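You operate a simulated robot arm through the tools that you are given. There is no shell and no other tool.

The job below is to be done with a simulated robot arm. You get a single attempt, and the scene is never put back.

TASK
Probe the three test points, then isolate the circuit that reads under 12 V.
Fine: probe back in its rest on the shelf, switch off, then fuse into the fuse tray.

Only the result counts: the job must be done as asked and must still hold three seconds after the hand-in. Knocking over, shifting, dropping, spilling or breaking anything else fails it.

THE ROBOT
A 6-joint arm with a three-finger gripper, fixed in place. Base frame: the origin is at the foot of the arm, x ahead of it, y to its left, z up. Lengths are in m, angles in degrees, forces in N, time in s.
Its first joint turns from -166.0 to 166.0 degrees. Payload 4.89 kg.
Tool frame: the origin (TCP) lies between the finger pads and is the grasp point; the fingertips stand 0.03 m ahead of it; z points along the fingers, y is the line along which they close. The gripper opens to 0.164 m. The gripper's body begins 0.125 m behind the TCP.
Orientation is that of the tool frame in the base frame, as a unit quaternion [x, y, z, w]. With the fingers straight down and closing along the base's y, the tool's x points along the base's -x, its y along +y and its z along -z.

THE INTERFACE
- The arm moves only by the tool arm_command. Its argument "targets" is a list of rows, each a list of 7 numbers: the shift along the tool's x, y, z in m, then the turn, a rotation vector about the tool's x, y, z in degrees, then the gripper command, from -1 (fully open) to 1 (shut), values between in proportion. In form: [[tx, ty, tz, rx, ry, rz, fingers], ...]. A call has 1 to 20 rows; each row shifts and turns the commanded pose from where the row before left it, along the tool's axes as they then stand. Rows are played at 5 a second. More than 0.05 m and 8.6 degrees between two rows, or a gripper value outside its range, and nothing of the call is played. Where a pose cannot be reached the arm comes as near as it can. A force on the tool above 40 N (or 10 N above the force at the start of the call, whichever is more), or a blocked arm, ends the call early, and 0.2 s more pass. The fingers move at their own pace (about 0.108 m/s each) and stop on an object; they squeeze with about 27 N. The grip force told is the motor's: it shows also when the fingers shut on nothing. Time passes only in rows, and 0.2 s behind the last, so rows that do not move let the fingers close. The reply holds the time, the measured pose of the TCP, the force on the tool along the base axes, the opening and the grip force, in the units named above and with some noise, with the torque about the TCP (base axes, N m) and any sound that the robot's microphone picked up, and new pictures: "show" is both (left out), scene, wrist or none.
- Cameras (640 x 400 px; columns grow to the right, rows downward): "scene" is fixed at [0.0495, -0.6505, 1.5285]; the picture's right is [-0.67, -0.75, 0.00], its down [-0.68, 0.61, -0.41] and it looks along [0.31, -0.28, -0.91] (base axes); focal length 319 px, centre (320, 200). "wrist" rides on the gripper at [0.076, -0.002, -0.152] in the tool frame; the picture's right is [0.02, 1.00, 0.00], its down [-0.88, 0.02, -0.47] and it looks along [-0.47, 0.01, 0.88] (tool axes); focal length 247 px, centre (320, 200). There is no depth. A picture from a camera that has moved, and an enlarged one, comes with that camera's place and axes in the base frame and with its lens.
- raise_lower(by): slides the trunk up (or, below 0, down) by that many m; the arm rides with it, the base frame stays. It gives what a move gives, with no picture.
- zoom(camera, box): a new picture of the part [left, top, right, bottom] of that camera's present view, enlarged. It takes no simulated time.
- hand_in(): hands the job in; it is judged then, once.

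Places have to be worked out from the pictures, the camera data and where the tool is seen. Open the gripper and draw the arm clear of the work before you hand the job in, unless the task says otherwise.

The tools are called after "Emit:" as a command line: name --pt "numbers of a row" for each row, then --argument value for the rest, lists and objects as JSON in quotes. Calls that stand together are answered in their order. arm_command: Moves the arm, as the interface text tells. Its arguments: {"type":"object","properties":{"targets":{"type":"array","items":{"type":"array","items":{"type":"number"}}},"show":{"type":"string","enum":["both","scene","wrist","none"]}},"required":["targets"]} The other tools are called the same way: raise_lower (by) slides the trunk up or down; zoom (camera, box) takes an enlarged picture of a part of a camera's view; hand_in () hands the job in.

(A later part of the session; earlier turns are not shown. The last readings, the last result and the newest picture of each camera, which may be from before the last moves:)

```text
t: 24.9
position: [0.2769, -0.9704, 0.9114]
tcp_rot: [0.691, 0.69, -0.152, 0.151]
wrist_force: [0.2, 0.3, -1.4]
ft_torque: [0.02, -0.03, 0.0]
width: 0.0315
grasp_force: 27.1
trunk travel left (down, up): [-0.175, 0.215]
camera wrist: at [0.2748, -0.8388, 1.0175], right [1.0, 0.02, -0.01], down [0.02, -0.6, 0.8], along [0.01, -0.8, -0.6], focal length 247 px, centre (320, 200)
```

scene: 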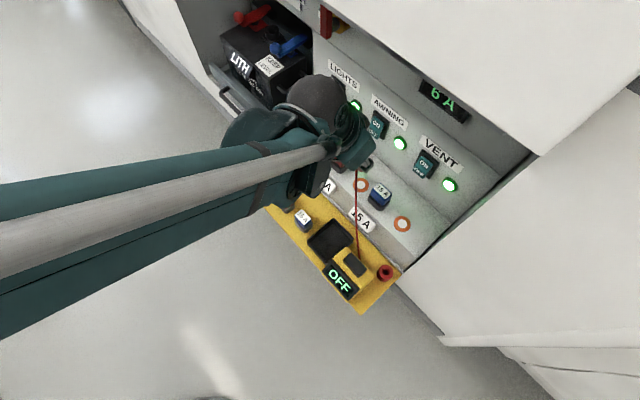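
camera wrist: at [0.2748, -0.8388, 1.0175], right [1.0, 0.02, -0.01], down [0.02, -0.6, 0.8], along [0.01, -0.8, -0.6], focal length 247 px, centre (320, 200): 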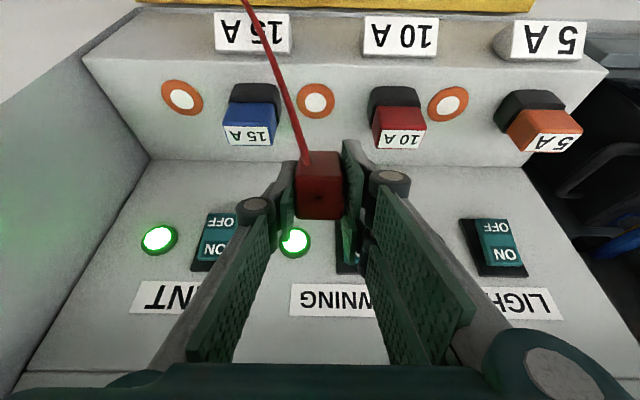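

The pose is reached and the display stays visible in the scene view. The tip should be at about (0.277, -1.004, 0.839), just above the middle test point at (0.274, -1.003, 0.748). I lower it most of the way.

Emit:
arm_command --pt "0.0079 -0.0008 0.017 0 0 0 1" --pt "0.0079 -0.0008 0.017 0 0 0 1" --pt "0.0079 -0.0008 0.017 0 0 0 1" --pt "0.0053 -0.0006 0.0113 0 0 0 1" --pt "0 0 0 0 0 0 1" --show "both"

```text
t: 26.1
position: [0.272, -0.9713, 0.8424]
tcp_rot: [0.691, 0.691, -0.152, 0.15]
wrist_force: [0.0, -0.3, -0.5]
ft_torque: [-0.01, -0.03, 0.01]
width: 0.0315
grasp_force: 27.2
trunk travel left (down, up): [-0.175, 0.215]
camera wrist: at [0.2708, -0.8388, 0.9491], right [1.0, 0.02, -0.01], down [0.02, -0.6, 0.8], along [0.01, -0.8, -0.6], focal length 247 px, centre (320, 200)
```

scene: 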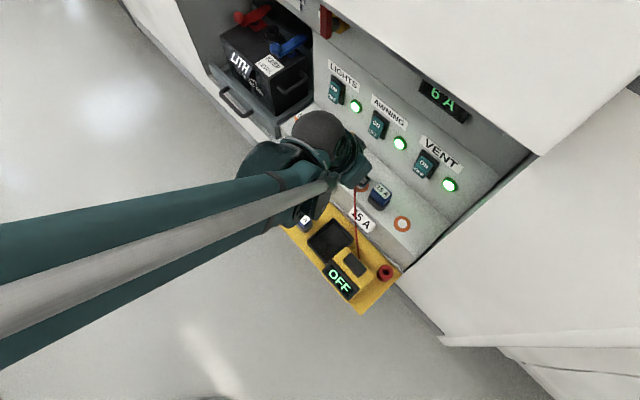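
wrist: 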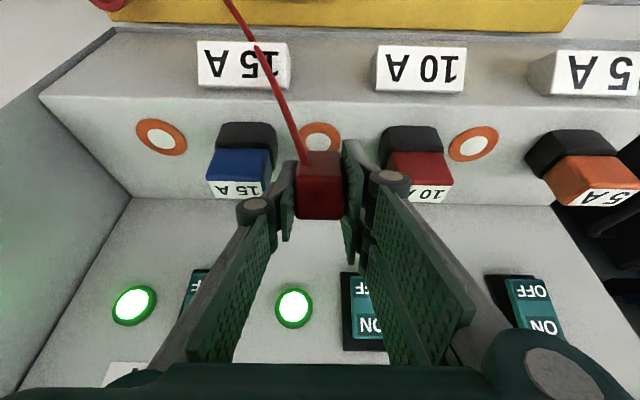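

The ring centre lines up at x≈0.272. I lower in 3–4 mm steps until the tip touches, watching the force and the display.

Emit:
arm_command --pt "0.0017 0 0.0036 0 0 0 1" --pt "0.0017 0 0.0036 0 0 0 1" --pt "0.0017 0 0.0036 0 0 0 1" --pt "0 0 0 0 0 0 1" --show "scene"

Emit:
arm_command --pt "0.0017 0 0.0036 0 0 0 1" --pt "0.0008 0 0.0018 0 0 0 1" --pt "0 0 0 0 0 0 1" --show "scene"

```text
t: 27.1
position: [0.2712, -0.9711, 0.8316]
tcp_rot: [0.691, 0.691, -0.152, 0.152]
wrist_force: [-0.6, 0.5, 4.2]
ft_torque: [-0.07, 0.04, 0.0]
width: 0.0312
grasp_force: 27.2
trunk travel left (down, up): [-0.175, 0.215]
```

scene: 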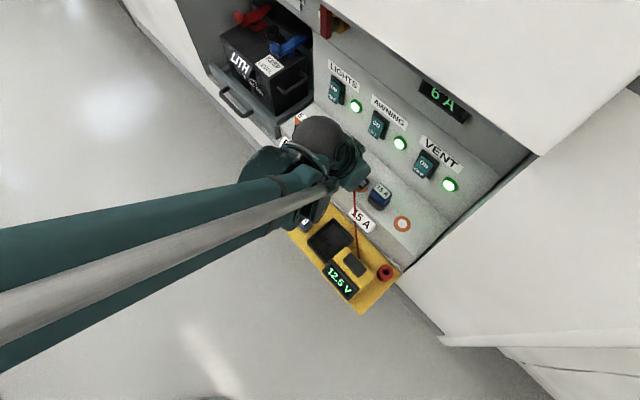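

```text
t: 27.9
position: [0.272, -0.9711, 0.8248]
tcp_rot: [0.691, 0.69, -0.152, 0.151]
wrist_force: [0.7, 1.5, 18.7]
ft_torque: [-0.35, -0.03, 0.01]
width: 0.0313
grasp_force: 26.8
trunk travel left (down, up): [-0.175, 0.215]
```

scene: 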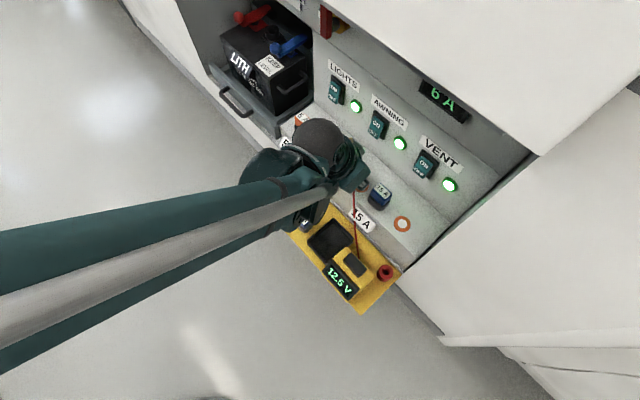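

The meter woke on contact and shows about 12.5 V at the middle test point. I zoom in to read it exactly.

Emit:
zoom --camera "scene" --box '[310, 240, 410, 320]'

```text
5.00 times, centred on (360, 280) of scene
camera zoom: at [0.0495, -0.6505, 1.5285], right [-0.67, -0.75, 0.0], down [-0.68, 0.61, -0.41], along [0.31, -0.28, -0.91], focal length 1594 px, centre (120, -200)
```

zoom: 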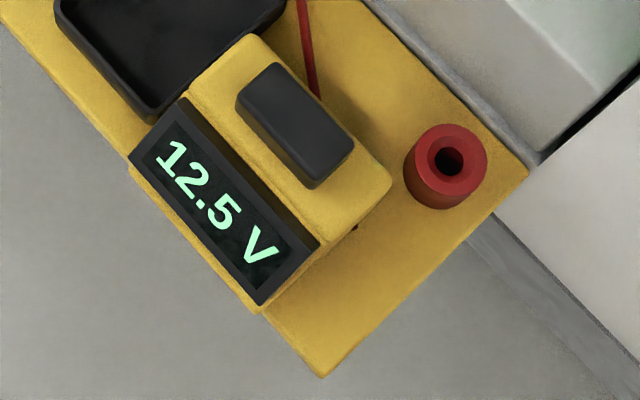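

12.5 V at the middle test point. Now I lift clear of the fuse tops and shift +x to the test point beside the 5 A fuse (0.427, -1.003).

Emit:
arm_command --pt "-0.0042 0 -0.0091 0 0 0 1" --pt "-0.0127 0 -0.0272 0 0 0 1" --pt "-0.0127 0 -0.0272 0 0 0 1" --pt "-0.0127 0 -0.0272 0 0 0 1" --pt "0 0.0388 0 0 0 0 1" --pt "0 0.0388 0 0 0 0 1" --pt "0 0.0388 0 0 0 0 1" --pt "0 0.0388 0 0 0 0 1" --pt "0 0 0 0 0 0 1" --show "both"

```text
t: 29.9
position: [0.4283, -0.972, 0.9257]
tcp_rot: [0.69, 0.691, -0.152, 0.152]
wrist_force: [-0.7, 0.6, -0.7]
ft_torque: [0.02, 0.04, -0.01]
width: 0.0311
grasp_force: 27.7
trunk travel left (down, up): [-0.175, 0.215]
camera wrist: at [0.4278, -0.8397, 1.0312], right [1.0, 0.02, -0.01], down [0.02, -0.6, 0.8], along [0.01, -0.8, -0.6], focal length 247 px, centre (320, 200)
```

scene: 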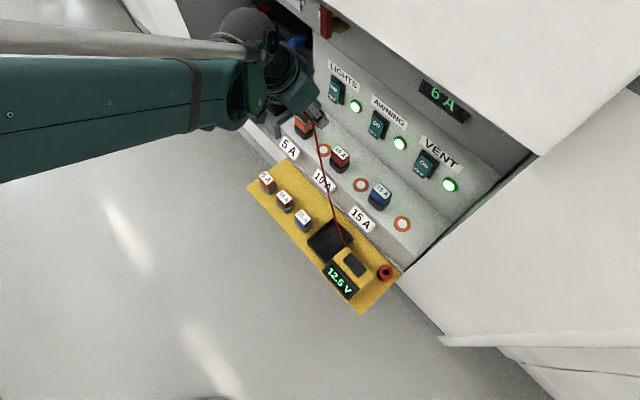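
wrist: 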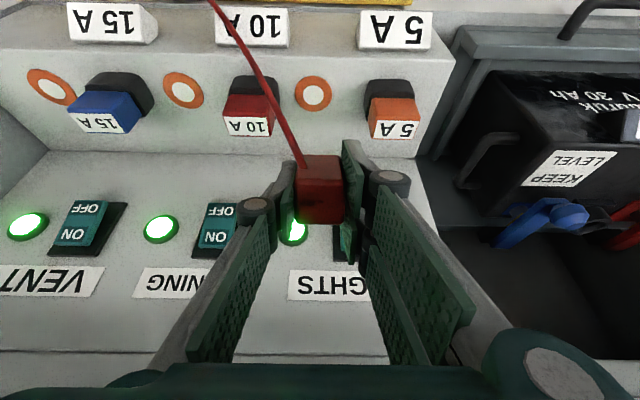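

The display holds the last reading when the probe is away. Ring 1 lines up at x≈0.424; I lower to just above the surface (contact expected at TCP z≈0.826).

Emit:
arm_command --pt "0.0095 -0.001 0.0204 0 0 0 1" --pt "0.0095 -0.001 0.0204 0 0 0 1" --pt "0.0095 -0.001 0.0204 0 0 0 1" --pt "0.0085 -0.001 0.0181 0 0 0 1" --pt "0 0 0 0 0 0 1" --show "both"

```text
t: 31.1
position: [0.424, -0.9709, 0.8362]
tcp_rot: [0.691, 0.69, -0.153, 0.151]
wrist_force: [-0.3, -0.2, 0.0]
ft_torque: [0.0, -0.02, 0.0]
width: 0.0315
grasp_force: 26.7
trunk travel left (down, up): [-0.175, 0.215]
camera wrist: at [0.4228, -0.8385, 0.9423], right [1.0, 0.02, -0.01], down [0.02, -0.6, 0.8], along [0.01, -0.8, -0.6], focal length 247 px, centre (320, 200)
```

scene: 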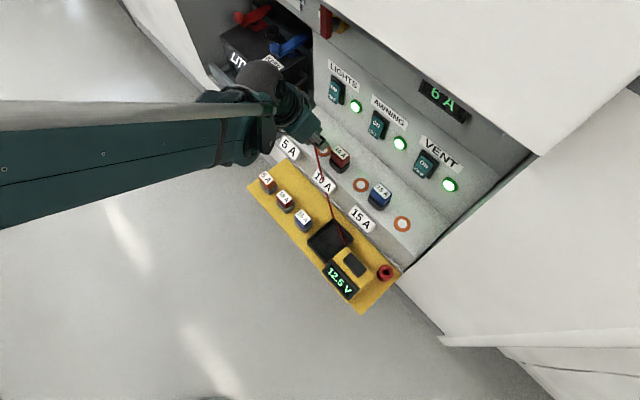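
wrist: 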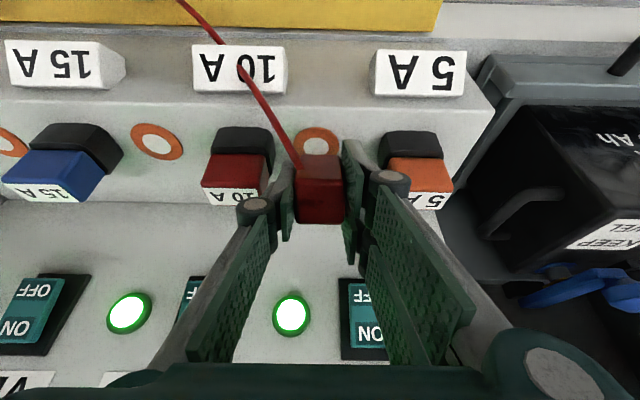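

Aligned within a few mm. I lower the last centimetre in small steps.

Emit:
arm_command --pt "0.0017 -0.001 0.0036 0 0 0 1" --pt "0.0017 -0.001 0.0036 0 0 0 1" --pt "0.0008 0 0.0018 0 0 0 1" --pt "0 0 0 0 0 0 1" --show "scene"

```text
t: 32.1
position: [0.421, -0.9705, 0.8273]
tcp_rot: [0.692, 0.689, -0.153, 0.151]
wrist_force: [-0.3, 0.1, 0.2]
ft_torque: [-0.04, 0.02, -0.02]
width: 0.0312
grasp_force: 27.5
trunk travel left (down, up): [-0.175, 0.215]
```

scene: 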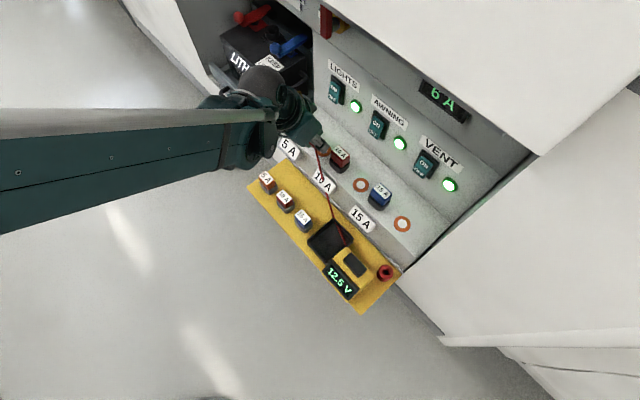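

No contact yet at TCP z=0.827. I lower 2 mm at a time.

Emit:
arm_command --pt "0.0008 0 0.0018 0 0 0 1" --pt "0.0008 0 0.0018 0 0 0 1" --pt "0 0 0 0 0 0 1" --show "scene"

```text
t: 32.9
position: [0.421, -0.9712, 0.8249]
tcp_rot: [0.691, 0.69, -0.153, 0.152]
wrist_force: [-0.4, 2.3, 18.5]
ft_torque: [-0.39, 0.03, 0.0]
width: 0.0313
grasp_force: 26.7
trunk travel left (down, up): [-0.175, 0.215]
```

scene: 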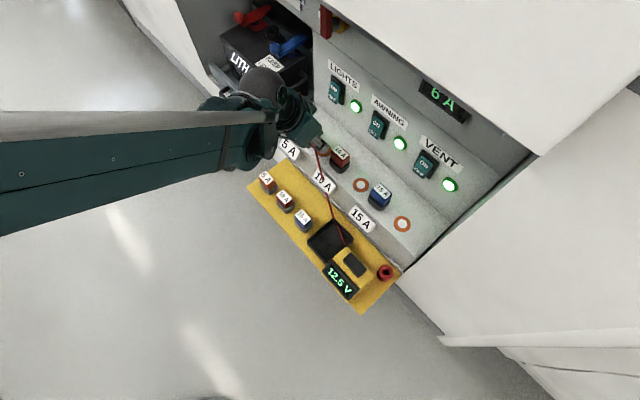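

Emit:
zoom --camera "scene" --box '[310, 240, 410, 320]'

Emit:
zoom --camera "scene" --box '[270, 90, 370, 170]'

Emit:
zoom --camera "wrist" --box '[240, 90, 420, 240]'

```text
5.00 times, centred on (360, 280) of scene
camera zoom: at [0.0495, -0.6505, 1.5285], right [-0.67, -0.75, 0.0], down [-0.68, 0.61, -0.41], along [0.31, -0.28, -0.91], focal length 1594 px, centre (120, -200)
```

zoom: 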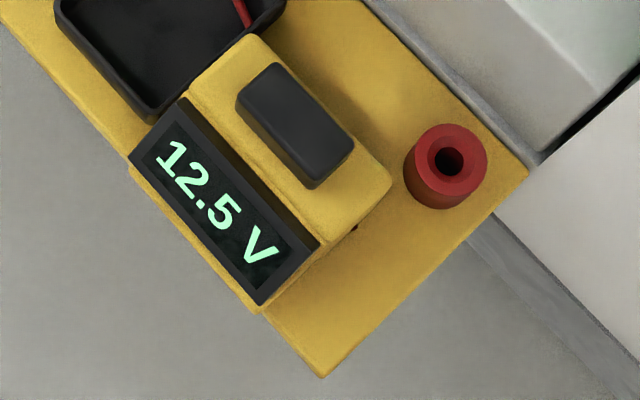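

```text
5.00 times, centred on (320, 130) of scene
camera zoom: at [0.0495, -0.6505, 1.5285], right [-0.67, -0.75, 0.0], down [-0.68, 0.61, -0.41], along [0.31, -0.28, -0.91], focal length 1594 px, centre (320, 550)
```

zoom: 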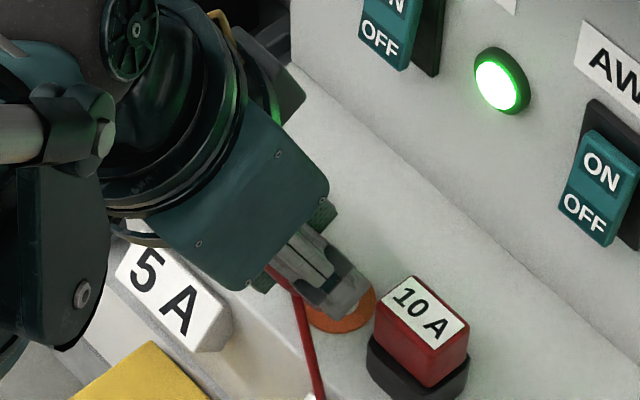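

```text
2.67 times, centred on (330, 165) of wrist
camera zoom: at [0.4203, -0.8387, 0.9301], right [1.0, 0.02, -0.01], down [0.02, -0.6, 0.8], along [0.01, -0.8, -0.6], focal length 659 px, centre (293, 293)
```

zoom: 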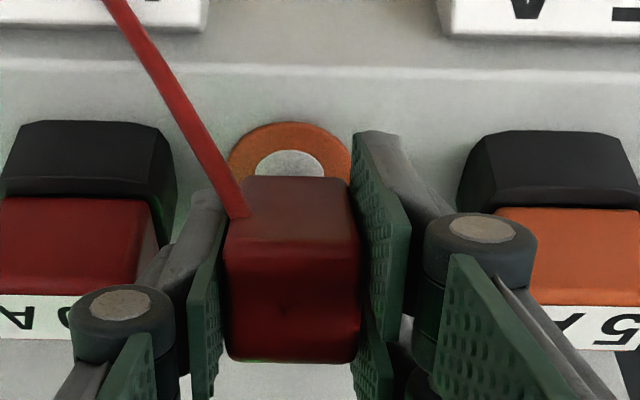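

Contact at 18.5 N with the tip centred on ring 1 in the wrist view, and the meter reads 12.5 V (it may be a held value, so I'll cross-check later). I lift and go to ring 3 next to the 15 A fuse at x≈0.121.

Emit:
arm_command --pt "-0.0042 0 -0.0091 0 0 0 1" --pt "-0.0127 0 -0.0272 0 0 0 1" --pt "-0.0127 0 -0.0272 0 0 0 1" --pt "-0.0127 0 -0.0272 0 0 0 1" --pt "0 -0.043 0 0 0 0 1" --pt "0 -0.043 0 0 0 0 1" --pt "0 -0.043 0 0 0 0 1" --pt "0 -0.043 0 0 0 0 1" --pt "0 -0.043 0 0 0 0 1" --pt "0 -0.043 0 0 0 0 1" --pt "0 -0.042 0 0 0 0 1" --pt "0 0 0 0 0 0 1" --show "both"

```text
t: 35.5
position: [0.1201, -0.9722, 0.9238]
tcp_rot: [0.691, 0.69, -0.152, 0.151]
wrist_force: [0.7, 0.3, -0.7]
ft_torque: [-0.05, -0.01, -0.01]
width: 0.0315
grasp_force: 27.1
trunk travel left (down, up): [-0.175, 0.215]
camera wrist: at [0.1199, -0.84, 1.03], right [1.0, 0.02, -0.01], down [0.02, -0.6, 0.8], along [0.01, -0.8, -0.6], focal length 247 px, centre (320, 200)
```

scene: 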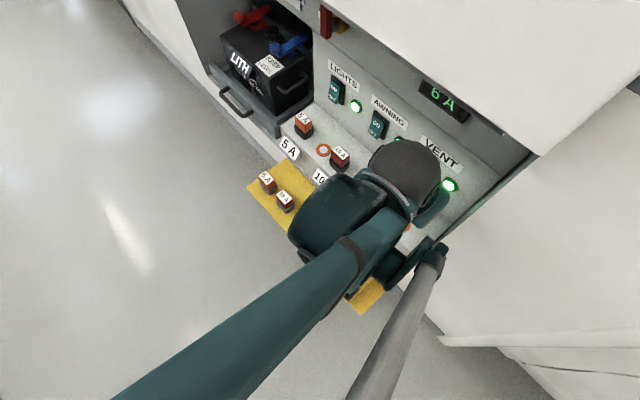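
wrist: 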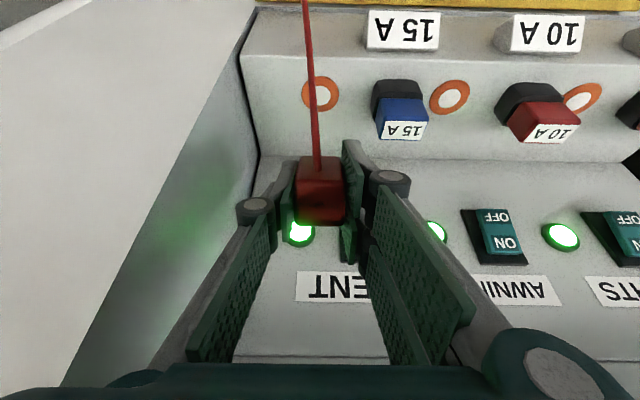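

Ring 3 is aligned (x≈0.120). I lower to just above it.

Emit:
arm_command --pt "0.01 0 0.0215 0 0 0 1" --pt "0.01 0 0.0215 0 0 0 1" --pt "0.01 0 0.0215 0 0 0 1" --pt "0.0093 0 0.0199 0 0 0 1" --pt "0 0 0 0 0 0 1" --show "both"

```text
t: 36.7
position: [0.1214, -0.9713, 0.832]
tcp_rot: [0.691, 0.69, -0.153, 0.151]
wrist_force: [0.7, -0.9, -0.8]
ft_torque: [0.04, -0.02, 0.02]
width: 0.0315
grasp_force: 26.7
trunk travel left (down, up): [-0.175, 0.215]
camera wrist: at [0.12, -0.8389, 0.9372], right [1.0, 0.02, -0.01], down [0.02, -0.6, 0.8], along [0.01, -0.8, -0.6], focal length 247 px, centre (320, 200)
```

scene: 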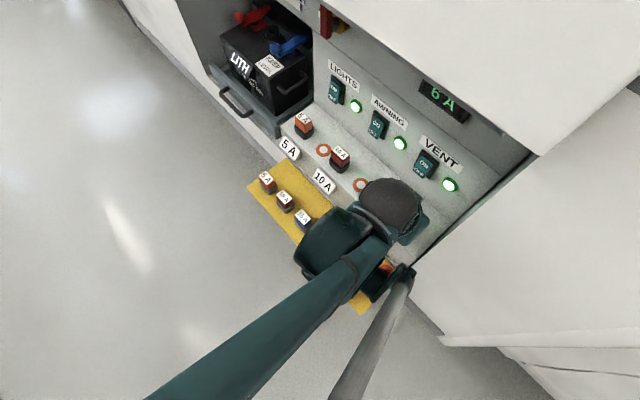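
wrist: 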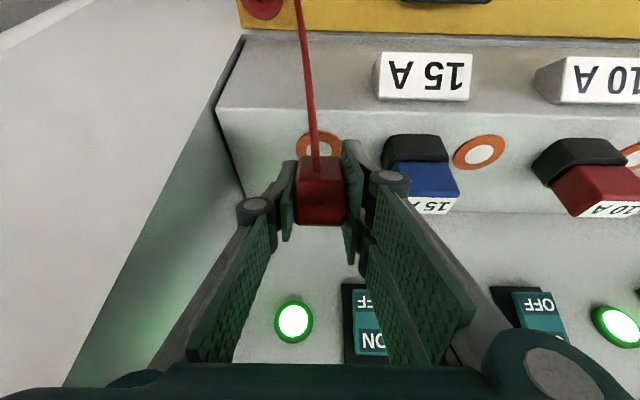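

Well aligned. I lower the last bit in 2 mm steps until contact.

Emit:
arm_command --pt "0.0017 0 0.0036 0 0 0 1" --pt "0.0008 0 0.0018 0 0 0 1" --pt "0 0 0 0 0 0 1" --show "none"

Emit:
arm_command --pt "0.0008 0 0.0018 0 0 0 1" --pt "0 0 0 0 0 0 1" --show "none"

```text
t: 37.5
position: [0.1208, -0.9721, 0.8251]
tcp_rot: [0.691, 0.69, -0.153, 0.151]
wrist_force: [0.3, 0.3, -0.4]
ft_torque: [-0.01, 0.0, 0.0]
width: 0.0315
grasp_force: 26.5
trunk travel left (down, up): [-0.175, 0.215]
```

```text
t: 38.1
position: [0.1204, -0.9717, 0.8241]
tcp_rot: [0.691, 0.69, -0.152, 0.151]
wrist_force: [0.7, -1.0, 13.4]
ft_torque: [-0.45, -0.03, 0.02]
width: 0.031
grasp_force: 27.5
trunk travel left (down, up): [-0.175, 0.215]
```

Contact with 13 N at ring 3. I hold there briefly so the reading settles, then view.

Emit:
arm_command --pt "0 0 0 0 0 0 1" --pt "0 0 0 0 0 0 1" --pt "0 0 0 0 0 0 1" --show "both"

```text
t: 38.9
position: [0.1205, -0.9715, 0.8237]
tcp_rot: [0.691, 0.69, -0.152, 0.151]
wrist_force: [0.0, -3.4, 17.4]
ft_torque: [-0.62, 0.01, 0.02]
width: 0.0313
grasp_force: 27.3
trunk travel left (down, up): [-0.175, 0.215]
camera wrist: at [0.12, -0.8385, 0.9301], right [1.0, 0.02, -0.01], down [0.02, -0.6, 0.8], along [0.01, -0.8, -0.6], focal length 247 px, centre (320, 200)
```

scene: 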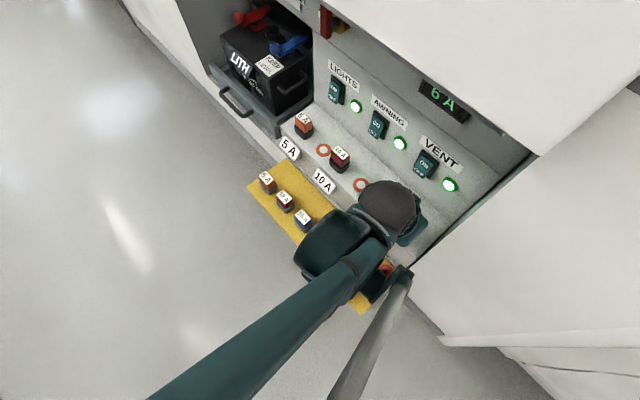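
wrist: 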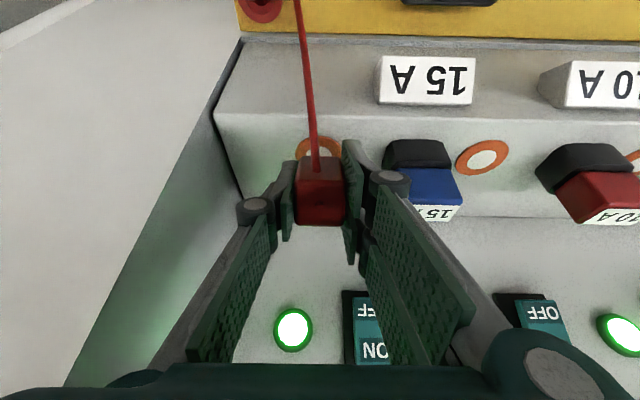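

I lift off and swing toward +x so that the scene camera can see the display with the held reading.

Emit:
arm_command --pt "-0.0042 0 -0.0091 0 0 0 1" --pt "-0.0127 0 -0.0272 0 0 0 1" --pt "-0.0127 0 -0.0272 0 0 0 1" --pt "-0.0127 0 -0.0272 0 0 0 1" --pt "0 0.043 0 0 0 0 1" --pt "0 0.043 0 0 0 0 1" --pt "0 0.043 0 0 0 0 1" --pt "0 0.043 0 0 0 0 1" --pt "0 0.043 0 0 0 0 1" --pt "0 0.043 0 0 0 0 1" --pt "0 0.042 0 0 0 0 1" --pt "0 0 0 0 0 0 1" --show "both"

Emit:
zoom --camera "scene" --box '[310, 240, 410, 320]'

```text
t: 41.5
position: [0.4237, -0.9708, 0.9223]
tcp_rot: [0.691, 0.69, -0.153, 0.151]
wrist_force: [0.9, -0.6, -1.2]
ft_torque: [0.01, 0.03, -0.01]
width: 0.0311
grasp_force: 27.3
trunk travel left (down, up): [-0.175, 0.215]
camera wrist: at [0.4208, -0.8393, 1.0286], right [1.0, 0.02, -0.01], down [0.02, -0.6, 0.8], along [0.01, -0.8, -0.6], focal length 247 px, centre (320, 200)
```

scene: 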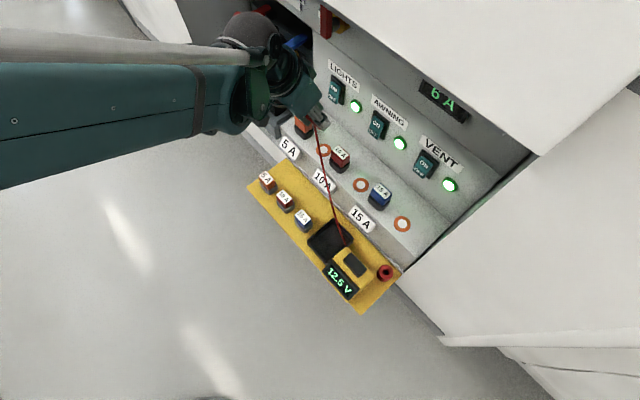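
wrist: 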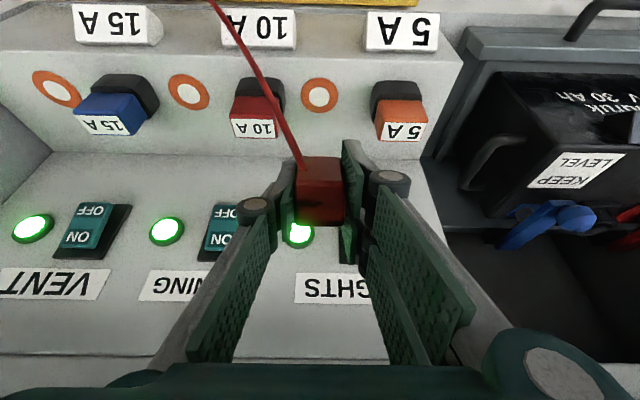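

```text
5.00 times, centred on (360, 280) of scene
camera zoom: at [0.0495, -0.6505, 1.5285], right [-0.67, -0.75, 0.0], down [-0.68, 0.61, -0.41], along [0.31, -0.28, -0.91], focal length 1594 px, centre (120, -200)
```

zoom: 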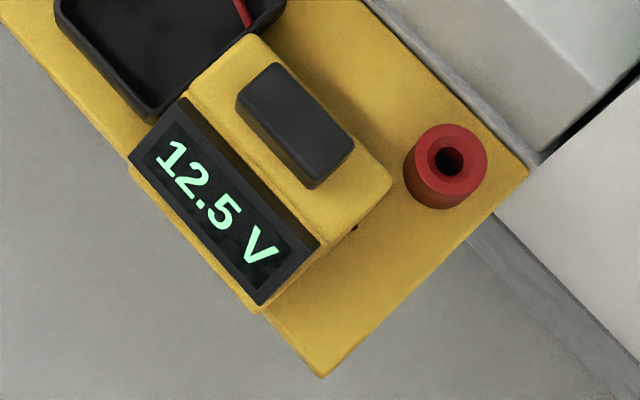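

Still 12.5 V, so either readings coincide or a contact wasn't registered — perhaps the probe has pivoted in the grip. I zoom in on the probe in both views.

Emit:
zoom --camera "wrist" --box '[250, 100, 400, 240]'

Emit:
zoom --camera "scene" --box '[260, 70, 360, 150]'

```text
2.86 times, centred on (325, 170) of wrist
camera zoom: at [0.4208, -0.8393, 1.0286], right [1.0, 0.02, -0.01], down [0.02, -0.6, 0.8], along [0.01, -0.8, -0.6], focal length 706 px, centre (306, 286)
```

zoom: 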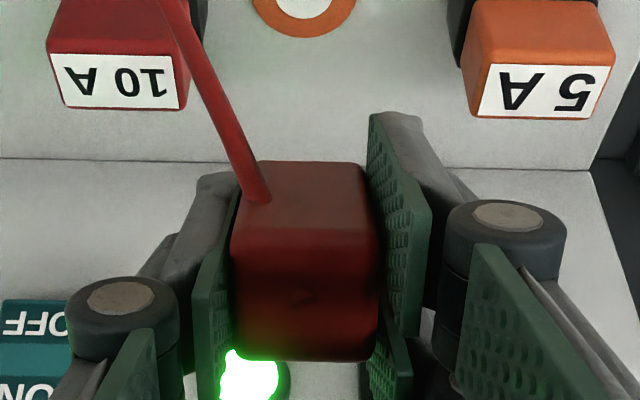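

```text
5.00 times, centred on (310, 110) of scene
camera zoom: at [0.0495, -0.6505, 1.5285], right [-0.67, -0.75, 0.0], down [-0.68, 0.61, -0.41], along [0.31, -0.28, -0.91], focal length 1594 px, centre (370, 650)
```

zoom: 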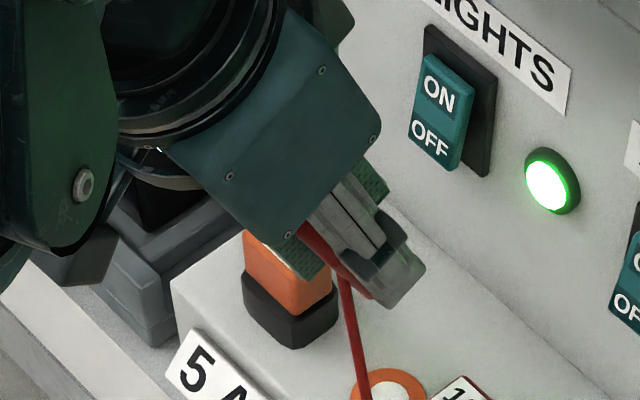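

No visible pivoting. Re-triangulating with ring spacing 0.15 puts the ledge surface at z≈0.76 and ring centres at y≈-0.9935, so my touches were ~8–10 mm too far toward the wall. I re-touch ring 1 with corrected y.

Emit:
arm_command --pt "0.0117 -0.0008 0.0202 0 0 0 1" --pt "0.0117 -0.0008 0.0202 0 0 0 1" --pt "0.0117 -0.0008 0.0202 0 0 0 1" --pt "0.0113 -0.0008 0.0196 0 0 0 1" --pt "0 0 0 0 0 0 1" --show "wrist"

```text
t: 42.7
position: [0.4189, -0.9637, 0.8291]
tcp_rot: [0.691, 0.691, -0.152, 0.152]
wrist_force: [1.5, 1.1, -1.2]
ft_torque: [0.0, 0.01, -0.03]
width: 0.031
grasp_force: 26.9
trunk travel left (down, up): [-0.175, 0.215]
camera wrist: at [0.4173, -0.8312, 0.9358], right [1.0, 0.02, -0.01], down [0.02, -0.6, 0.8], along [0.01, -0.8, -0.6], focal length 247 px, centre (320, 200)
```

wrist: 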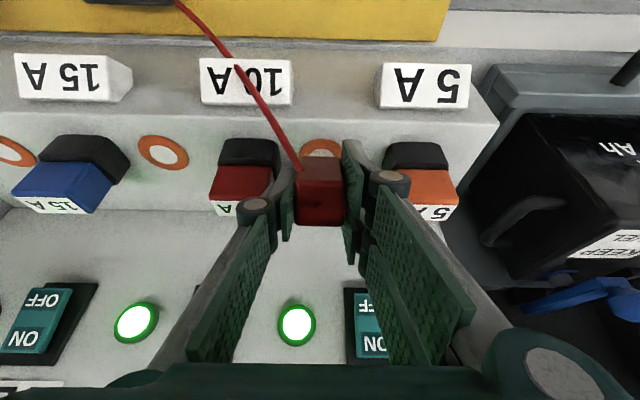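

Aligned; I lower in 2 mm steps for a light contact.

Emit:
arm_command --pt "0.0008 0.0015 0.0018 0 0 0 1" --pt "0.0008 0 0.0018 0 0 0 1" --pt "0 0 0 0 0 0 1" --pt "0 0 0 0 0 0 1" --show "scene"

```text
t: 43.7
position: [0.4199, -0.9635, 0.8269]
tcp_rot: [0.69, 0.691, -0.153, 0.152]
wrist_force: [0.4, 0.1, -0.4]
ft_torque: [0.04, 0.02, -0.03]
width: 0.0315
grasp_force: 27.3
trunk travel left (down, up): [-0.175, 0.215]
```

scene: 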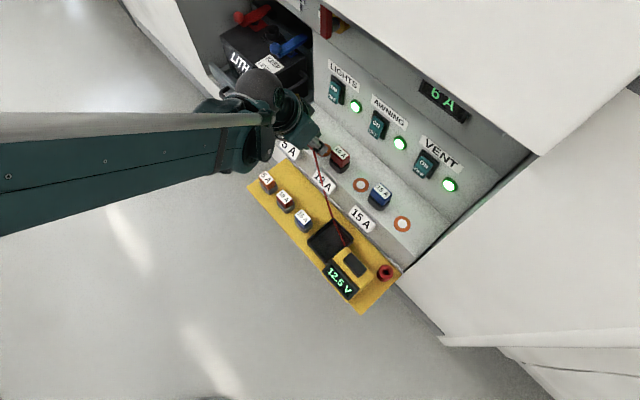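

Emit:
arm_command --pt "0.0008 0 0.0018 0 0 0 1" --pt "0.0004 0 0.0009 0 0 0 1" --pt "0 0 0 0 0 0 1" --pt "0 0 0 0 0 0 1" --show "scene"

```text
t: 44.7
position: [0.4189, -0.9648, 0.8239]
tcp_rot: [0.691, 0.691, -0.153, 0.151]
wrist_force: [2.3, -1.0, 13.8]
ft_torque: [-0.42, -0.13, 0.11]
width: 0.0313
grasp_force: 27.3
trunk travel left (down, up): [-0.175, 0.215]
```

scene: 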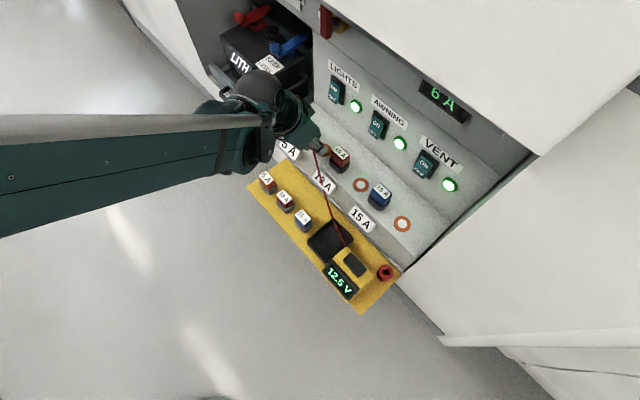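

Contact at 13.8 N; I zoom in to read the display.

Emit:
zoom --camera "scene" --box '[310, 240, 410, 320]'

Emit:
zoom --camera "scene" --box '[280, 110, 360, 170]'

```text
5.00 times, centred on (360, 280) of scene
camera zoom: at [0.0495, -0.6505, 1.5285], right [-0.67, -0.75, 0.0], down [-0.68, 0.61, -0.41], along [0.31, -0.28, -0.91], focal length 1594 px, centre (120, -200)
```

zoom: 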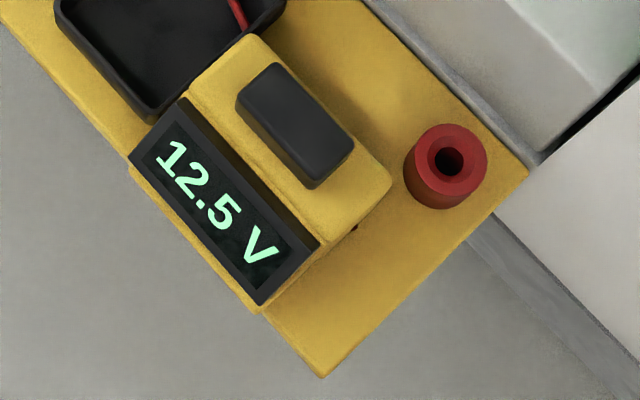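

```text
6.67 times, centred on (320, 140) of scene
camera zoom: at [0.0495, -0.6505, 1.5285], right [-0.67, -0.75, 0.0], down [-0.68, 0.61, -0.41], along [0.31, -0.28, -0.91], focal length 2126 px, centre (320, 600)
```

zoom: 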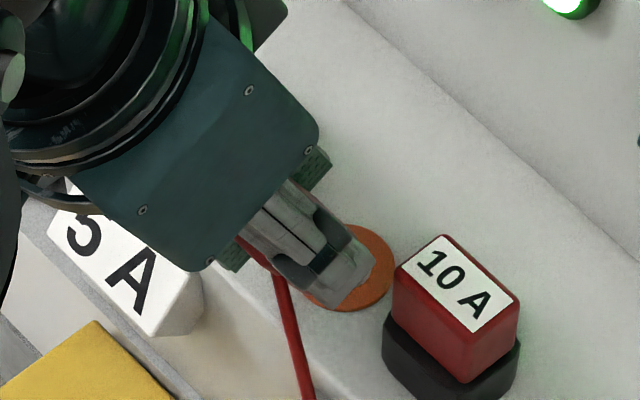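

Ring 1 still reads 12.5 V. I lift and repeat ring 3 with the corrected y.

Emit:
arm_command --pt "-0.0042 0 -0.0091 0 0 0 1" --pt "-0.0127 0 -0.0272 0 0 0 1" --pt "-0.0127 0 -0.0272 0 0 0 1" --pt "-0.0127 0 -0.0272 0 0 0 1" --pt "0 -0.043 0 0 0 0 1" --pt "0 -0.043 0 0 0 0 1" --pt "0 -0.043 0 0 0 0 1" --pt "0 -0.043 0 0 0 0 1" --pt "0 -0.043 0 0 0 0 1" --pt "0 -0.043 0 0 0 0 1" --pt "0 -0.042 0 0 0 0 1" --pt "0.0127 0 0.0272 0 0 0 1" --pt "0.0127 0 0.0272 0 0 0 1" --pt "0.0127 0 0.0272 0 0 0 1" --pt "0.0017 0 0.0036 0 0 0 1" --pt "0 0 0 0 0 0 1" --show "both"

```text
t: 48.1
position: [0.1191, -0.9635, 0.8292]
tcp_rot: [0.691, 0.69, -0.153, 0.151]
wrist_force: [-0.6, 0.3, -0.8]
ft_torque: [0.05, 0.02, 0.0]
width: 0.0311
grasp_force: 26.6
trunk travel left (down, up): [-0.175, 0.215]
camera wrist: at [0.1181, -0.8305, 0.9351], right [1.0, 0.02, -0.01], down [0.02, -0.6, 0.8], along [0.01, -0.8, -0.6], focal length 247 px, centre (320, 200)
```

scene: 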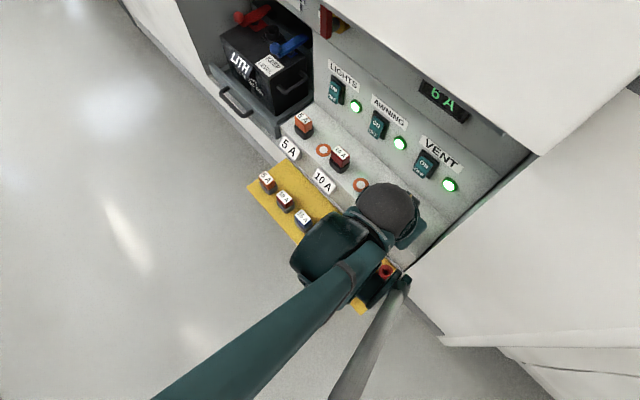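
wrist: 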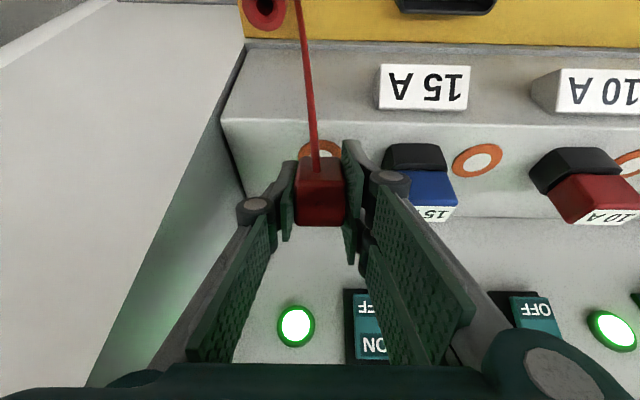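

Aligned with ring 3. I lower lightly to contact and dwell.

Emit:
arm_command --pt "0.0008 0 0.0018 0 0 0 1" --pt "0.0008 0 0.0018 0 0 0 1" --pt "0.0008 0 0.0018 0 0 0 1" --pt "0 0 0 0 0 0 1" --pt "0 0 0 0 0 0 1" --pt "0 0 0 0 0 0 1" --pt "0 0 0 0 0 0 1" --show "wrist"

```text
t: 49.7
position: [0.1198, -0.9647, 0.8245]
tcp_rot: [0.691, 0.69, -0.154, 0.152]
wrist_force: [0.3, -0.3, 3.6]
ft_torque: [-0.09, -0.02, -0.01]
width: 0.0312
grasp_force: 26.7
trunk travel left (down, up): [-0.175, 0.215]
camera wrist: at [0.1183, -0.8309, 0.9303], right [1.0, 0.02, -0.01], down [0.02, -0.6, 0.8], along [0.01, -0.8, -0.6], focal length 247 px, centre (320, 200)
```

wrist: 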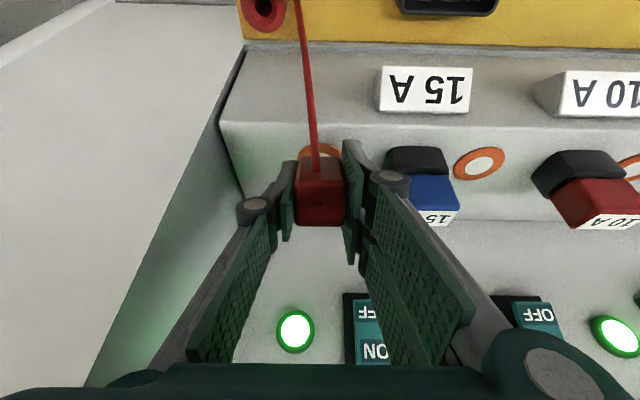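

Light contact (3.6 N). I press 1 mm more, then lift and swing away to read the display.

Emit:
arm_command --pt "0.0004 0 0.0009 0 0 0 1" --pt "0 0 0 0 0 0 1" --pt "0 0 0 0 0 0 1" --pt "-0.0042 0 -0.0091 0 0 0 1" --pt "-0.0127 0 -0.0272 0 0 0 1" --pt "-0.0127 0 -0.0272 0 0 0 1" --pt "-0.0127 0 -0.0272 0 0 0 1" --pt "0 0.043 0 0 0 0 1" --pt "0 0.043 0 0 0 0 1" --pt "0 0.043 0 0 0 0 1" --pt "0 0.022 0 0 0 0 1" --pt "0 0 0 0 0 0 1" --show "both"

Emit:
zoom --camera "scene" --box '[310, 240, 410, 320]'

```text
t: 52.3
position: [0.2718, -0.9641, 0.9233]
tcp_rot: [0.691, 0.69, -0.152, 0.151]
wrist_force: [0.5, -0.2, -0.5]
ft_torque: [0.0, 0.05, -0.05]
width: 0.0315
grasp_force: 26.9
trunk travel left (down, up): [-0.175, 0.215]
camera wrist: at [0.27, -0.831, 1.0287], right [1.0, 0.02, -0.01], down [0.02, -0.6, 0.8], along [0.01, -0.8, -0.6], focal length 247 px, centre (320, 200)
```

scene: 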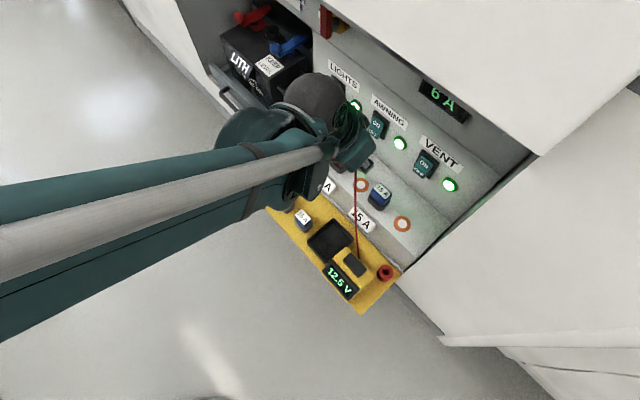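
wrist: 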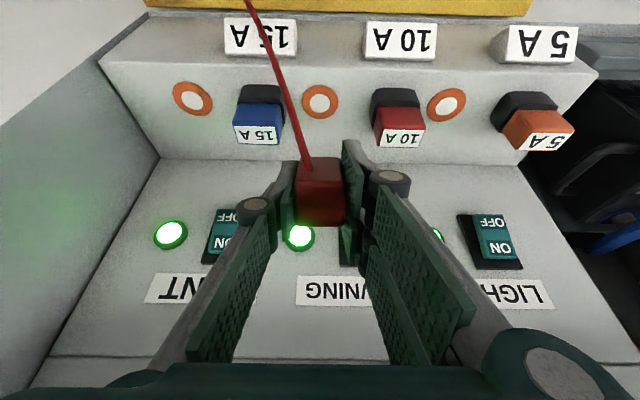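

```text
5.00 times, centred on (360, 280) of scene
camera zoom: at [0.0495, -0.6505, 1.5285], right [-0.67, -0.75, 0.0], down [-0.68, 0.61, -0.41], along [0.31, -0.28, -0.91], focal length 1594 px, centre (120, -200)
```

zoom: 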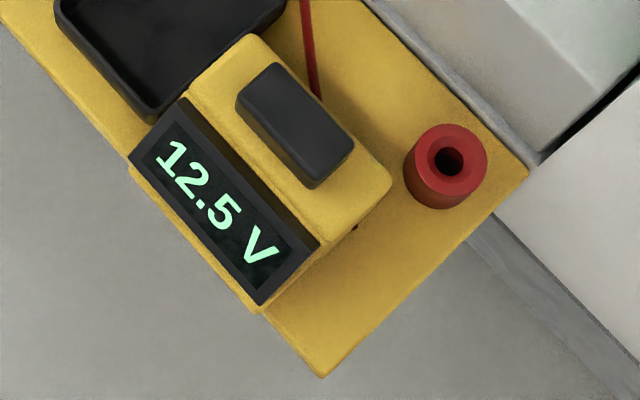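

Still 12.5 V, but I have never seen the display *while* touching ring 3 (the forearm hides it). I raise a bit, turn the tool 90° about its axis and reduce the lean to 12°, so that the wrist camera sits on the +x side and can see the display during contact.

Emit:
arm_command --pt "-0.0169 0 -0.0363 0 0 0 1" --pt "0 0 0 0 0 8.5 1" --pt "0 0 0 0 0 8.5 1" --pt "0 0 0 0 0 8.5 1" --pt "0 0 0 0 0 8.5 1" --pt "0 0 0 0 0 8.5 1" --pt "0 0 0 0 0 8.5 1" --pt "0 0 0 0 0 8.5 1" --pt "0 0 0 0 0 8.5 1" --pt "0 0 0 0 0 8.5 1" --pt "0 0 0 0 0 8.5 1" --pt "0 0 0 0 0 5 1" --pt "0 0 0 6.5 0 0 1" --pt "0 0 0 6.5 0 0 1" --pt "0 0 0 0 0 0 1" --show "both"

```text
t: 55.5
position: [0.2722, -0.9424, 0.9592]
tcp_rot: [0.994, 0.002, 0.0, 0.106]
wrist_force: [-0.3, 0.4, -0.4]
ft_torque: [0.0, -0.01, 0.04]
width: 0.0313
grasp_force: 27.2
trunk travel left (down, up): [-0.175, 0.215]
camera wrist: at [0.3485, -0.9082, 1.1078], right [0.03, -0.98, 0.21], down [-0.88, 0.08, 0.47], along [-0.47, -0.2, -0.86], focal length 247 px, centre (320, 200)
```

scene: 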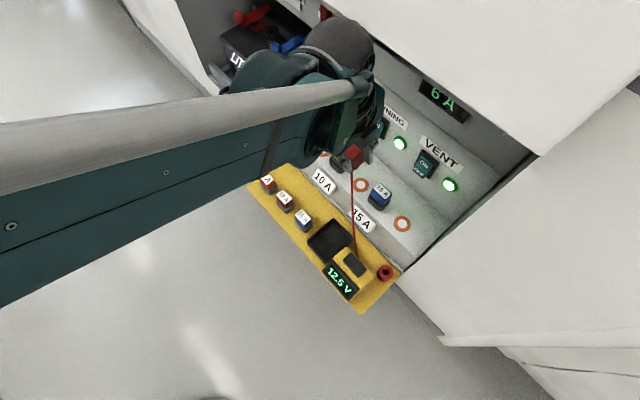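
wrist: 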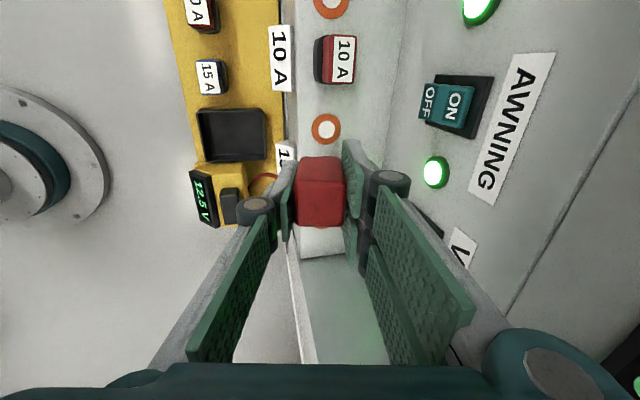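

The wrist camera now sees the display well. The reach is at its limit with only 12° lean, so I lean to 18° and move over ring 3.

Emit:
arm_command --pt "0 0 0 -6 0 0 1" --pt "-0.0378 -0.0036 0.0181 0 0 0 1" --pt "-0.0378 -0.0036 0.0181 0 0 0 1" --pt "-0.0378 -0.0036 0.0181 0 0 0 1" --pt "-0.0379 -0.0037 0.0181 0 0 0 1" --pt "0 0 0 0 0 0 1" --show "both"

```text
t: 56.9
position: [0.1185, -0.9723, 0.8894]
tcp_rot: [0.988, 0.0, -0.002, 0.155]
wrist_force: [0.0, 0.2, -0.4]
ft_torque: [0.0, 0.0, 0.0]
width: 0.0311
grasp_force: 27.3
trunk travel left (down, up): [-0.175, 0.215]
camera wrist: at [0.1956, -0.925, 1.0336], right [0.02, -0.95, 0.3], down [-0.88, 0.13, 0.46], along [-0.47, -0.28, -0.83], focal length 247 px, centre (320, 200)
```

scene: 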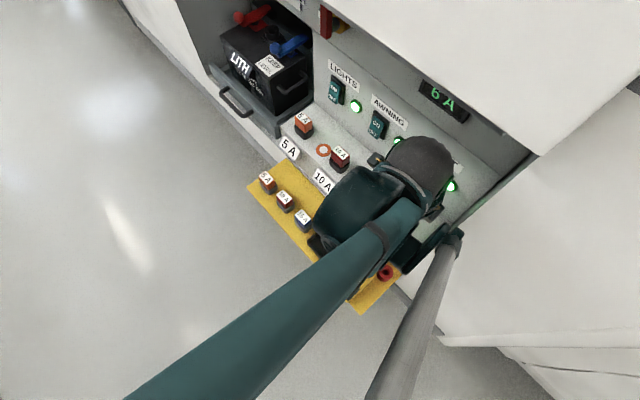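
wrist: 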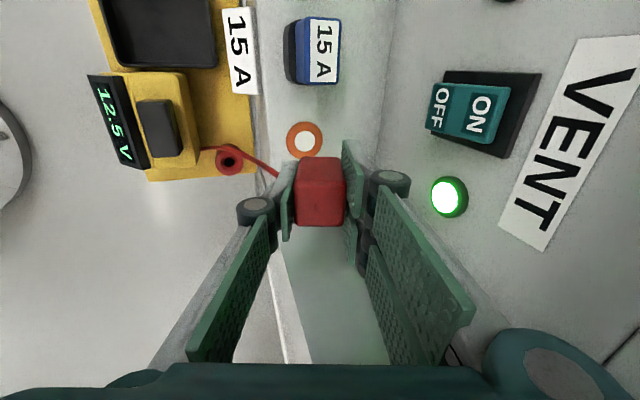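

Ring 3 is at (0.121, -0.996) from this accurate view and the display shows at left (12.5 V held). I lower toward it with a 2–3 mm correction.

Emit:
arm_command --pt "0.0008 -0.0052 0.0183 0 0 0 1" --pt "0.0008 -0.0052 0.0183 0 0 0 1" --pt "0.0009 -0.0052 0.0183 0 0 0 1" --pt "0 0 0 0 0 0 1" --show "wrist"

```text
t: 57.9
position: [0.1228, -0.9745, 0.833]
tcp_rot: [0.988, 0.0, -0.001, 0.155]
wrist_force: [1.0, -0.9, -0.6]
ft_torque: [-0.01, 0.04, 0.0]
width: 0.0314
grasp_force: 27.0
trunk travel left (down, up): [-0.175, 0.215]
camera wrist: at [0.1992, -0.927, 0.977], right [0.02, -0.95, 0.3], down [-0.88, 0.13, 0.46], along [-0.47, -0.28, -0.84], focal length 247 px, centre (320, 200)
```

wrist: 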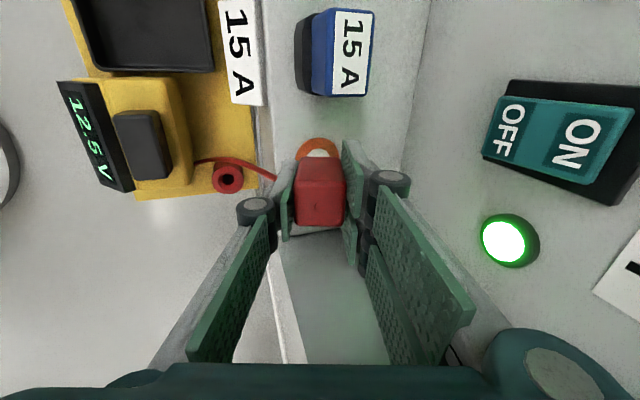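

Good alignment with the display visible. I lower in 2 mm steps to contact.

Emit:
arm_command --pt "0 -0.0006 0.0019 0 0 0 1" --pt "0 -0.0006 0.0019 0 0 0 1" --pt "0 -0.0006 0.0019 0 0 0 1" --pt "0 0 0 0 0 0 1" --show "wrist"

```text
t: 58.9
position: [0.1216, -0.974, 0.8276]
tcp_rot: [0.988, 0.001, -0.001, 0.155]
wrist_force: [-0.6, -0.2, 3.8]
ft_torque: [-0.08, 0.03, 0.0]
width: 0.0315
grasp_force: 27.3
trunk travel left (down, up): [-0.175, 0.215]
camera wrist: at [0.1988, -0.9267, 0.9716], right [0.02, -0.95, 0.31], down [-0.88, 0.13, 0.46], along [-0.47, -0.28, -0.83], focal length 247 px, centre (320, 200)
```

wrist: 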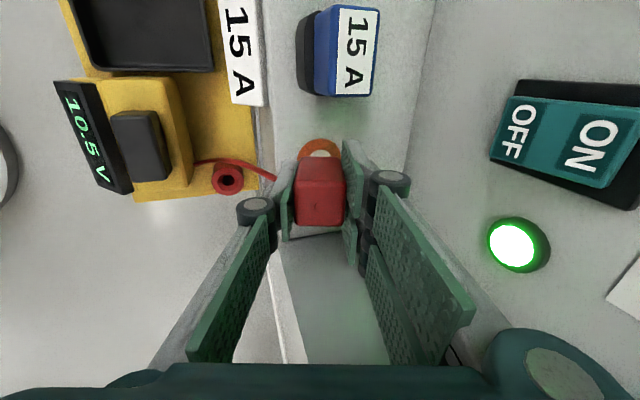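

The display now reads about 10.5 V. I zoom in to confirm.

Emit:
zoom --camera "wrist" --box '[40, 60, 200, 210]'

Emit:
zoom --camera "wrist" --box '[250, 110, 400, 250]'

```text
2.67 times, centred on (120, 135) of wrist
camera zoom: at [0.1988, -0.9267, 0.9716], right [0.02, -0.95, 0.31], down [-0.88, 0.13, 0.46], along [-0.47, -0.28, -0.83], focal length 659 px, centre (853, 373)
```

zoom: 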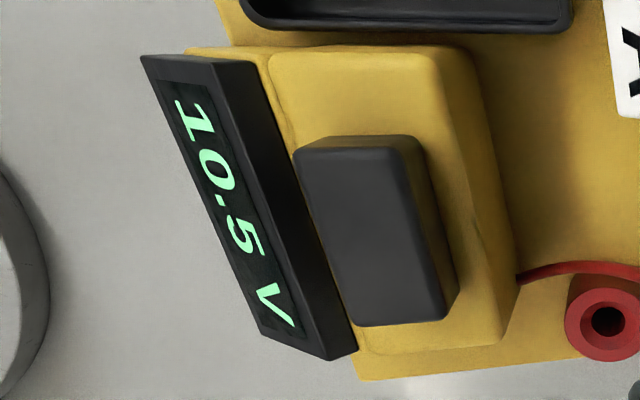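

```text
2.86 times, centred on (325, 180) of wrist
camera zoom: at [0.1988, -0.9267, 0.9716], right [0.02, -0.95, 0.31], down [-0.88, 0.13, 0.46], along [-0.47, -0.28, -0.83], focal length 706 px, centre (306, 257)
```

zoom: 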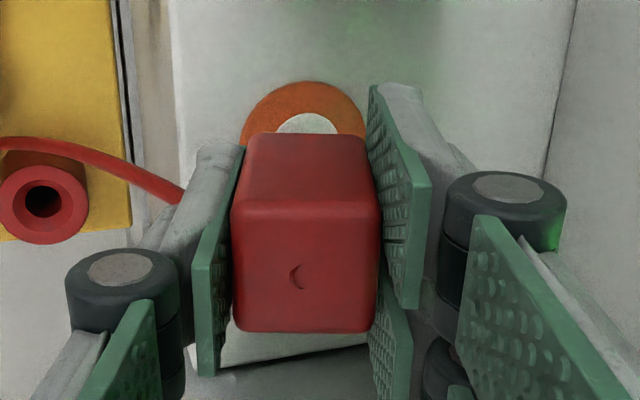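

Confirmed: 10.5 V at ring 3 (15 A / VENT). I lift straight up a little and check whether the display holds 10.5.

Emit:
arm_command --pt "0 0.0006 -0.0019 0 0 0 1" --pt "0 0.0031 -0.0095 0 0 0 1" --pt "0 0.0062 -0.019 0 0 0 1" --pt "0 0.0062 -0.019 0 0 0 1" --pt "0 0 0 0 0 0 1" --show "wrist"

```text
t: 60.1
position: [0.1221, -0.9742, 0.8786]
tcp_rot: [0.988, 0.001, -0.001, 0.155]
wrist_force: [0.0, 0.4, -0.6]
ft_torque: [-0.05, -0.01, 0.02]
width: 0.0313
grasp_force: 26.7
trunk travel left (down, up): [-0.175, 0.215]
camera wrist: at [0.1988, -0.927, 1.023], right [0.02, -0.95, 0.3], down [-0.88, 0.13, 0.46], along [-0.47, -0.28, -0.84], focal length 247 px, centre (320, 200)
```

wrist: 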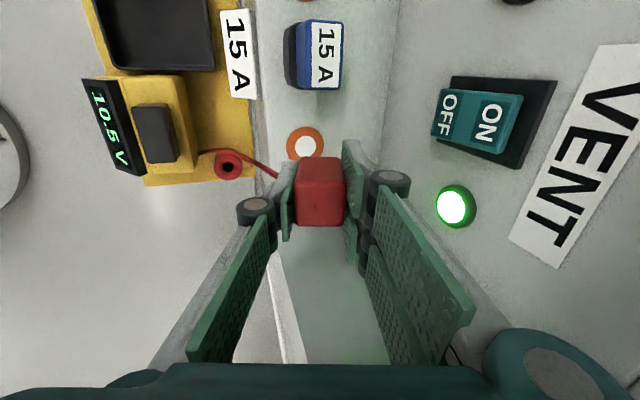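

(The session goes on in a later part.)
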